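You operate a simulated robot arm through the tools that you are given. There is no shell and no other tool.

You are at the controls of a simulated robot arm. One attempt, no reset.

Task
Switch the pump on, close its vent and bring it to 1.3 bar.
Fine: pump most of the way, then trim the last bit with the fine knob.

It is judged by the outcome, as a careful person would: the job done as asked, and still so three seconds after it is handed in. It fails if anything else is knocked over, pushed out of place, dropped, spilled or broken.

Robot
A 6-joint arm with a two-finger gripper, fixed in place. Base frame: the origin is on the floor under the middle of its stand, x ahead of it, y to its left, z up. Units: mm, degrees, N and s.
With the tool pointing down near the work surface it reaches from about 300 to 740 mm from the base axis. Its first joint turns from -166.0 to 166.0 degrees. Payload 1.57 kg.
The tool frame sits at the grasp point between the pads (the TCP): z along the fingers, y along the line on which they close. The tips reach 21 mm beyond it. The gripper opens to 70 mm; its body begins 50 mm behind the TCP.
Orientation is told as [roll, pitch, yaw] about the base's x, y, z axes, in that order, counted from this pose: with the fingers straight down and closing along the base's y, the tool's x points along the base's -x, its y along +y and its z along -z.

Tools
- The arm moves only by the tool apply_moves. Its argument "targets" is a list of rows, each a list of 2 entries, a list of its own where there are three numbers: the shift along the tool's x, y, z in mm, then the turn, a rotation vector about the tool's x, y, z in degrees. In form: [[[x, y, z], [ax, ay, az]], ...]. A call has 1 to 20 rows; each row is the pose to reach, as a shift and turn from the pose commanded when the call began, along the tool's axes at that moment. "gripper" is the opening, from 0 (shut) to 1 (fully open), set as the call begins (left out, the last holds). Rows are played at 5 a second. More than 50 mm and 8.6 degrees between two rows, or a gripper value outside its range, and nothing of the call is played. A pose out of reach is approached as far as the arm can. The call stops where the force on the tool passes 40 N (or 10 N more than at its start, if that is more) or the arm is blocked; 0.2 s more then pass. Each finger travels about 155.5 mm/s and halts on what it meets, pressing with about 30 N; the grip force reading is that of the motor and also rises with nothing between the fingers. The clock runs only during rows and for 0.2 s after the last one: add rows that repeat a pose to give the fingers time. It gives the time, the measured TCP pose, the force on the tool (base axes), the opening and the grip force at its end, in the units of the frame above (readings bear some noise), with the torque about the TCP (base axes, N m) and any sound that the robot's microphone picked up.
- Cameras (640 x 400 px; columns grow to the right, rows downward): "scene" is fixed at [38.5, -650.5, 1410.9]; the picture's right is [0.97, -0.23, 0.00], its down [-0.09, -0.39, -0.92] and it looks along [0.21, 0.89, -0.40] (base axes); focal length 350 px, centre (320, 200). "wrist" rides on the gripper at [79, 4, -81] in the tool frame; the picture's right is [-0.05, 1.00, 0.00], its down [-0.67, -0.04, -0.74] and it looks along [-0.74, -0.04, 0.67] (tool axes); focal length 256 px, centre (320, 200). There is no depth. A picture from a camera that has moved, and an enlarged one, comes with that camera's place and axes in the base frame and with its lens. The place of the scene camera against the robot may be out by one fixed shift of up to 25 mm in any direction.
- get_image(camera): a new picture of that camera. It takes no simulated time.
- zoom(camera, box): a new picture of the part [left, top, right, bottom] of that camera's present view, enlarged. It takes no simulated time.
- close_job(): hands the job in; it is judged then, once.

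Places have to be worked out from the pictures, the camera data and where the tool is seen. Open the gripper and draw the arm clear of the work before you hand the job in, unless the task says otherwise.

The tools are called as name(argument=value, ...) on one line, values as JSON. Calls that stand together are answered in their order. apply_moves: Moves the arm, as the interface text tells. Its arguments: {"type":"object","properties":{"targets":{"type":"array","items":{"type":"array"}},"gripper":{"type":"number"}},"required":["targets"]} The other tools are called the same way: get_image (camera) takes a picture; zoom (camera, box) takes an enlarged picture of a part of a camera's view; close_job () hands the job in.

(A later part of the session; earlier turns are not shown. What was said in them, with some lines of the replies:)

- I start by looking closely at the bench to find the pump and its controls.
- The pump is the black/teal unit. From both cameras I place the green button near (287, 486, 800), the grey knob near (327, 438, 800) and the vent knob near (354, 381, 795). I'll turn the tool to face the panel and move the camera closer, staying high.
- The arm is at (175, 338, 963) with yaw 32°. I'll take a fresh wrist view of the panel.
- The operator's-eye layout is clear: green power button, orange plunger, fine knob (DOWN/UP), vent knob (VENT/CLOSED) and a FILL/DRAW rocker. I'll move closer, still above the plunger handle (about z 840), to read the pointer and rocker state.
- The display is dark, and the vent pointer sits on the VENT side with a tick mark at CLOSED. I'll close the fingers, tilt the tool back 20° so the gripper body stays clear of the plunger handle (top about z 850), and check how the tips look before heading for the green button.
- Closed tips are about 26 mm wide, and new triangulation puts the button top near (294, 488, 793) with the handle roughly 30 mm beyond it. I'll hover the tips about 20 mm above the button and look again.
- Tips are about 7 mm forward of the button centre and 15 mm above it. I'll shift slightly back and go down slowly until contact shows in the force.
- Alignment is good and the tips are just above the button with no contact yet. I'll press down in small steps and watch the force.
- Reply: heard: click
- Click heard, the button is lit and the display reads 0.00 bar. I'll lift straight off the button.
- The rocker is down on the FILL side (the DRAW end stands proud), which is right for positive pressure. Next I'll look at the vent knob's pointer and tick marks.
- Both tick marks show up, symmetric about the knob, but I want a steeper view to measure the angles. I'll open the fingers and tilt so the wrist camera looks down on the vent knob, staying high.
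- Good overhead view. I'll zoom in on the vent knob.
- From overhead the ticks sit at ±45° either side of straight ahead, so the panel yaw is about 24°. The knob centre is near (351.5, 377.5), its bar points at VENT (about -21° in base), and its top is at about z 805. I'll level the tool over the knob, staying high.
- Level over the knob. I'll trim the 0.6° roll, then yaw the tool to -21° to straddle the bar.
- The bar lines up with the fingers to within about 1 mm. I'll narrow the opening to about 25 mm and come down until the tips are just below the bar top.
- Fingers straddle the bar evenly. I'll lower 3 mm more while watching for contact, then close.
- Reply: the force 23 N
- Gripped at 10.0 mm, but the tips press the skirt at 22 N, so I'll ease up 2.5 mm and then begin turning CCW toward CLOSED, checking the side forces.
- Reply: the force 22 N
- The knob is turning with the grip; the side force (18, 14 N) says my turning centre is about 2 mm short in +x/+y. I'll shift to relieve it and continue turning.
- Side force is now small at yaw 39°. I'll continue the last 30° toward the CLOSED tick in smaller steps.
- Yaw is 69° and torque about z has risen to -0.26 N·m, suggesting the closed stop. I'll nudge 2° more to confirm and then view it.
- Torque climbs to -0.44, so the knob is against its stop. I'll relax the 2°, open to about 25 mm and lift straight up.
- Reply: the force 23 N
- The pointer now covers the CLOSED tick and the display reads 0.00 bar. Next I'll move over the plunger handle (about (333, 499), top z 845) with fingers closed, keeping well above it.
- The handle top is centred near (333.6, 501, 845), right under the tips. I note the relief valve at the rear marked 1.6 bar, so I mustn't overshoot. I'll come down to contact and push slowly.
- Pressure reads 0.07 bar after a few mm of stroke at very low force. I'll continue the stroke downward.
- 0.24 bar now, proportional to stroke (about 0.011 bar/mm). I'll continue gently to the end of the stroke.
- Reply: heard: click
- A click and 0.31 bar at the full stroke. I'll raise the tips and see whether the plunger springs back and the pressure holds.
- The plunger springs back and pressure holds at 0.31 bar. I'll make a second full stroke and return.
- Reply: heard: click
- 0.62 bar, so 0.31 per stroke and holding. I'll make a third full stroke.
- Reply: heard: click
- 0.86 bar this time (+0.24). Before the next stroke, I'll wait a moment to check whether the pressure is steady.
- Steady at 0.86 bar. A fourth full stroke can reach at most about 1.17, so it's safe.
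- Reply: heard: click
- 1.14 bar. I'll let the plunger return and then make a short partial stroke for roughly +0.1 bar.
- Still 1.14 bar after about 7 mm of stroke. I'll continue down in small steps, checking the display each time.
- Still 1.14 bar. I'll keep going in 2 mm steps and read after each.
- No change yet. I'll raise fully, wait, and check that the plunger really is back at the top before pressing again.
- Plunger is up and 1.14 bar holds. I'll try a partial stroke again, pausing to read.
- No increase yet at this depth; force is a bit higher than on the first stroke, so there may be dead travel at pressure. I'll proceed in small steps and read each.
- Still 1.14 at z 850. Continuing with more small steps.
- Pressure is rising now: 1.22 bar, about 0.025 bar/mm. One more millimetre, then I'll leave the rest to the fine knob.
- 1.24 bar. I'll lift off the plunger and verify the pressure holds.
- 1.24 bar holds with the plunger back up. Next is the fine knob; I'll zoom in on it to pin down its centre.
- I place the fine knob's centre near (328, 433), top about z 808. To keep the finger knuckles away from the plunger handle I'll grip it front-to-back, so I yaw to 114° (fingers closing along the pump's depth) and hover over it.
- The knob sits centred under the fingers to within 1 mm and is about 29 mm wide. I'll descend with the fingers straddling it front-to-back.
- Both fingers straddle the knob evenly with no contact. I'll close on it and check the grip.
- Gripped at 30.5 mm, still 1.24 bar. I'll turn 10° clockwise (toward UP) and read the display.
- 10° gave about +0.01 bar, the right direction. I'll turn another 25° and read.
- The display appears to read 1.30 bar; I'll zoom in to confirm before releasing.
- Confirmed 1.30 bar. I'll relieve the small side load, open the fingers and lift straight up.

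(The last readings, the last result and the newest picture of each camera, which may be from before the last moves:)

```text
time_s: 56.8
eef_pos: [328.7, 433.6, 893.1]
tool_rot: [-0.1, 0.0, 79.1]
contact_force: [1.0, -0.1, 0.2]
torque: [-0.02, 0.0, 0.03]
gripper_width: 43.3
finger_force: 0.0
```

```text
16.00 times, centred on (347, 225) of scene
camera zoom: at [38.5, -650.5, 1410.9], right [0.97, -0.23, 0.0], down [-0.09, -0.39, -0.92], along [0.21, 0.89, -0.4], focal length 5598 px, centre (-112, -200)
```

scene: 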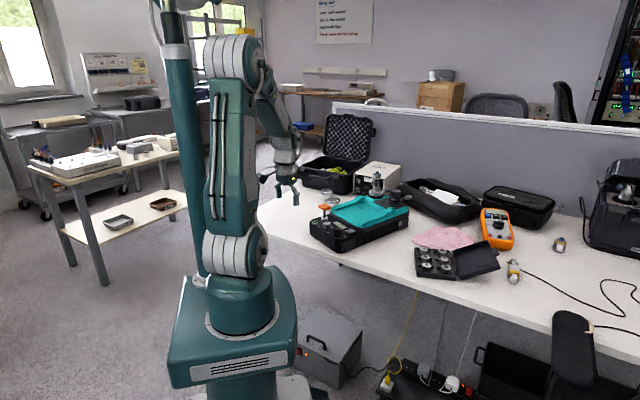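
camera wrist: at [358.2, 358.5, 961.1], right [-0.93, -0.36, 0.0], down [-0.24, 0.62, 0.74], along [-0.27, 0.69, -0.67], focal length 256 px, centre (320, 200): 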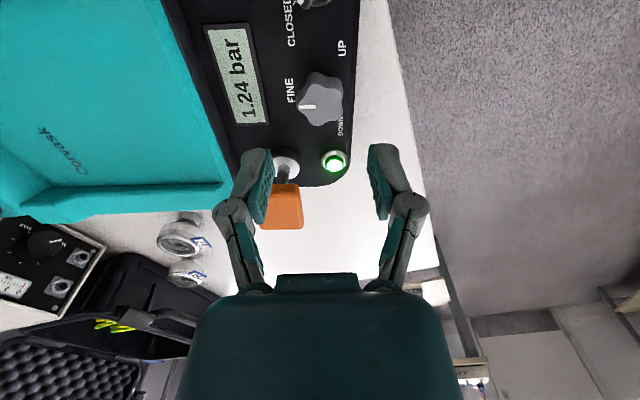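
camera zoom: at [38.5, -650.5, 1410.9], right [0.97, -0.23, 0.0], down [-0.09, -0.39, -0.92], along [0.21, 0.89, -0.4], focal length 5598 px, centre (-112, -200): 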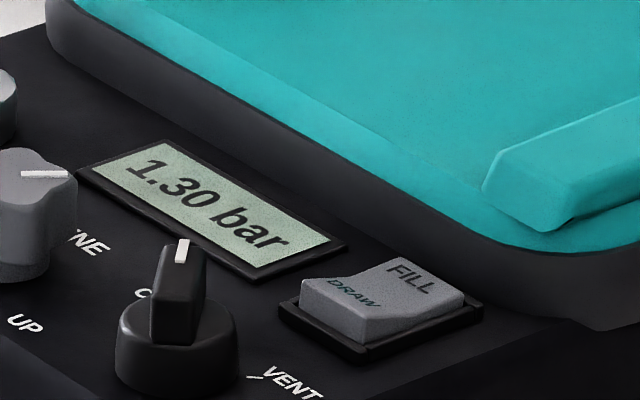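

1.30 bar holds after release. I'll draw the arm up and back clear of the bench, open the gripper, and wait a few seconds to confirm the pressure stays.

apply_moves(targets=[[[0, 0, -40], [0, 0, 0]], [[10, 8, -80], [0, 0, 0]], [[35, 28, -95], [0, 0, 0]], [[65, 55, -100], [0, 0, 0]], [[95, 80, -100], [0, 0, 0]], [[95, 80, -100], [0, 0, 0]], [[95, 80, -100], [0, 0, 0]], [[95, 80, -100], [0, 0, 0]], [[95, 80, -100], [0, 0, 0]], [[95, 80, -100], [0, 0, 0]], [[95, 80, -100], [0, 0, 0]], [[95, 80, -100], [0, 0, 0]], [[95, 80, -100], [0, 0, 0]], [[95, 80, -100], [0, 0, 0]], [[95, 80, -100], [0, 0, 0]], [[95, 80, -100], [0, 0, 0]], [[95, 80, -100], [0, 0, 0]], [[95, 80, -100], [0, 0, 0]], [[95, 80, -100], [0, 0, 0]], [[95, 80, -100], [0, 0, 0]]], gripper=1)

get_image(camera="scene")

zoom(camera="scene", box=[305, 175, 375, 235])

zoom(camera="scene", box=[335, 215, 359, 235])

```text
time_s: 61.0
eef_pos: [230.6, 359.1, 991.1]
tool_rot: [0.0, 0.0, 79.1]
contact_force: [-0.9, -0.8, 0.0]
torque: [-0.01, -0.01, 0.03]
gripper_width: 69.9
finger_force: 0.1
```

```text
taken
```

scene: 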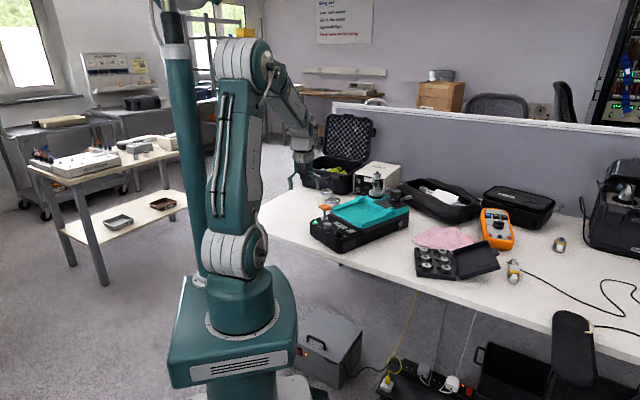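

```text
6.67 times, centred on (340, 205) of scene
camera zoom: at [38.5, -650.5, 1410.9], right [0.97, -0.23, 0.0], down [-0.09, -0.39, -0.92], along [0.21, 0.89, -0.4], focal length 2332 px, centre (187, 167)
```

zoom: 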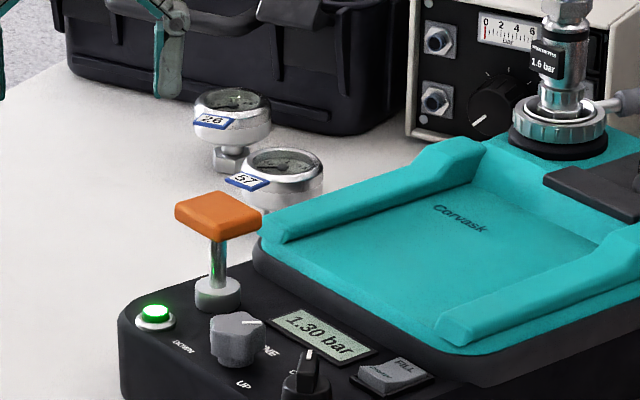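

```text
16.00 times, centred on (347, 225) of scene
camera zoom: at [38.5, -650.5, 1410.9], right [0.97, -0.23, 0.0], down [-0.09, -0.39, -0.92], along [0.21, 0.89, -0.4], focal length 5598 px, centre (-112, -200)
```

zoom: 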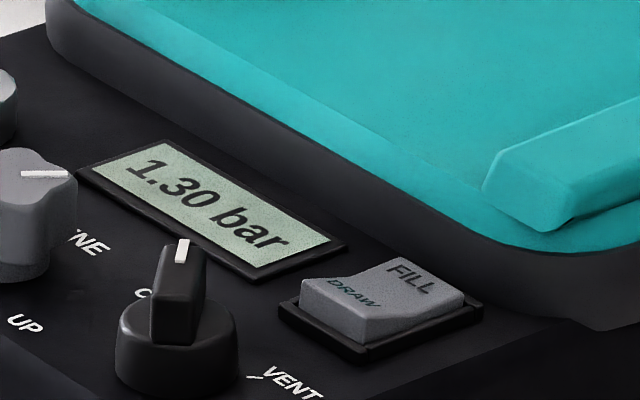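

The pump is on with its button lit, the vent is at CLOSED, and the display has held 1.30 bar for over 4 s. The arm is clear with the gripper open and nothing else has moved, so I'm handing the job in.

close_job()

```text
The job is handed in.
```

The pump is on, its vent is closed, and the display read 1.30 bar when I handed the job in. It had held that reading for more than 4 seconds after I let go of the fine knob.

- **Power:** I pressed the green button once. It clicked, lit up, and the display came on at 0.00 bar.
- **Vent:** I turned the vent knob from VENT to CLOSED until it met its stop.
- **Pumping:** Four full plunger strokes brought it to 1.14 bar, and a slow part stroke took it to 1.24 bar. I stayed well below the 1.6 bar marked on the fitting at the rear.
- **Fine trim:** I turned the fine knob about 35° toward UP, which took it from 1.24 to 1.30 bar.

The FILL/DRAW switch was already on FILL, so I left it alone. I saw nothing else on the bench moved or knocked over, and the arm is clear with the gripper open.
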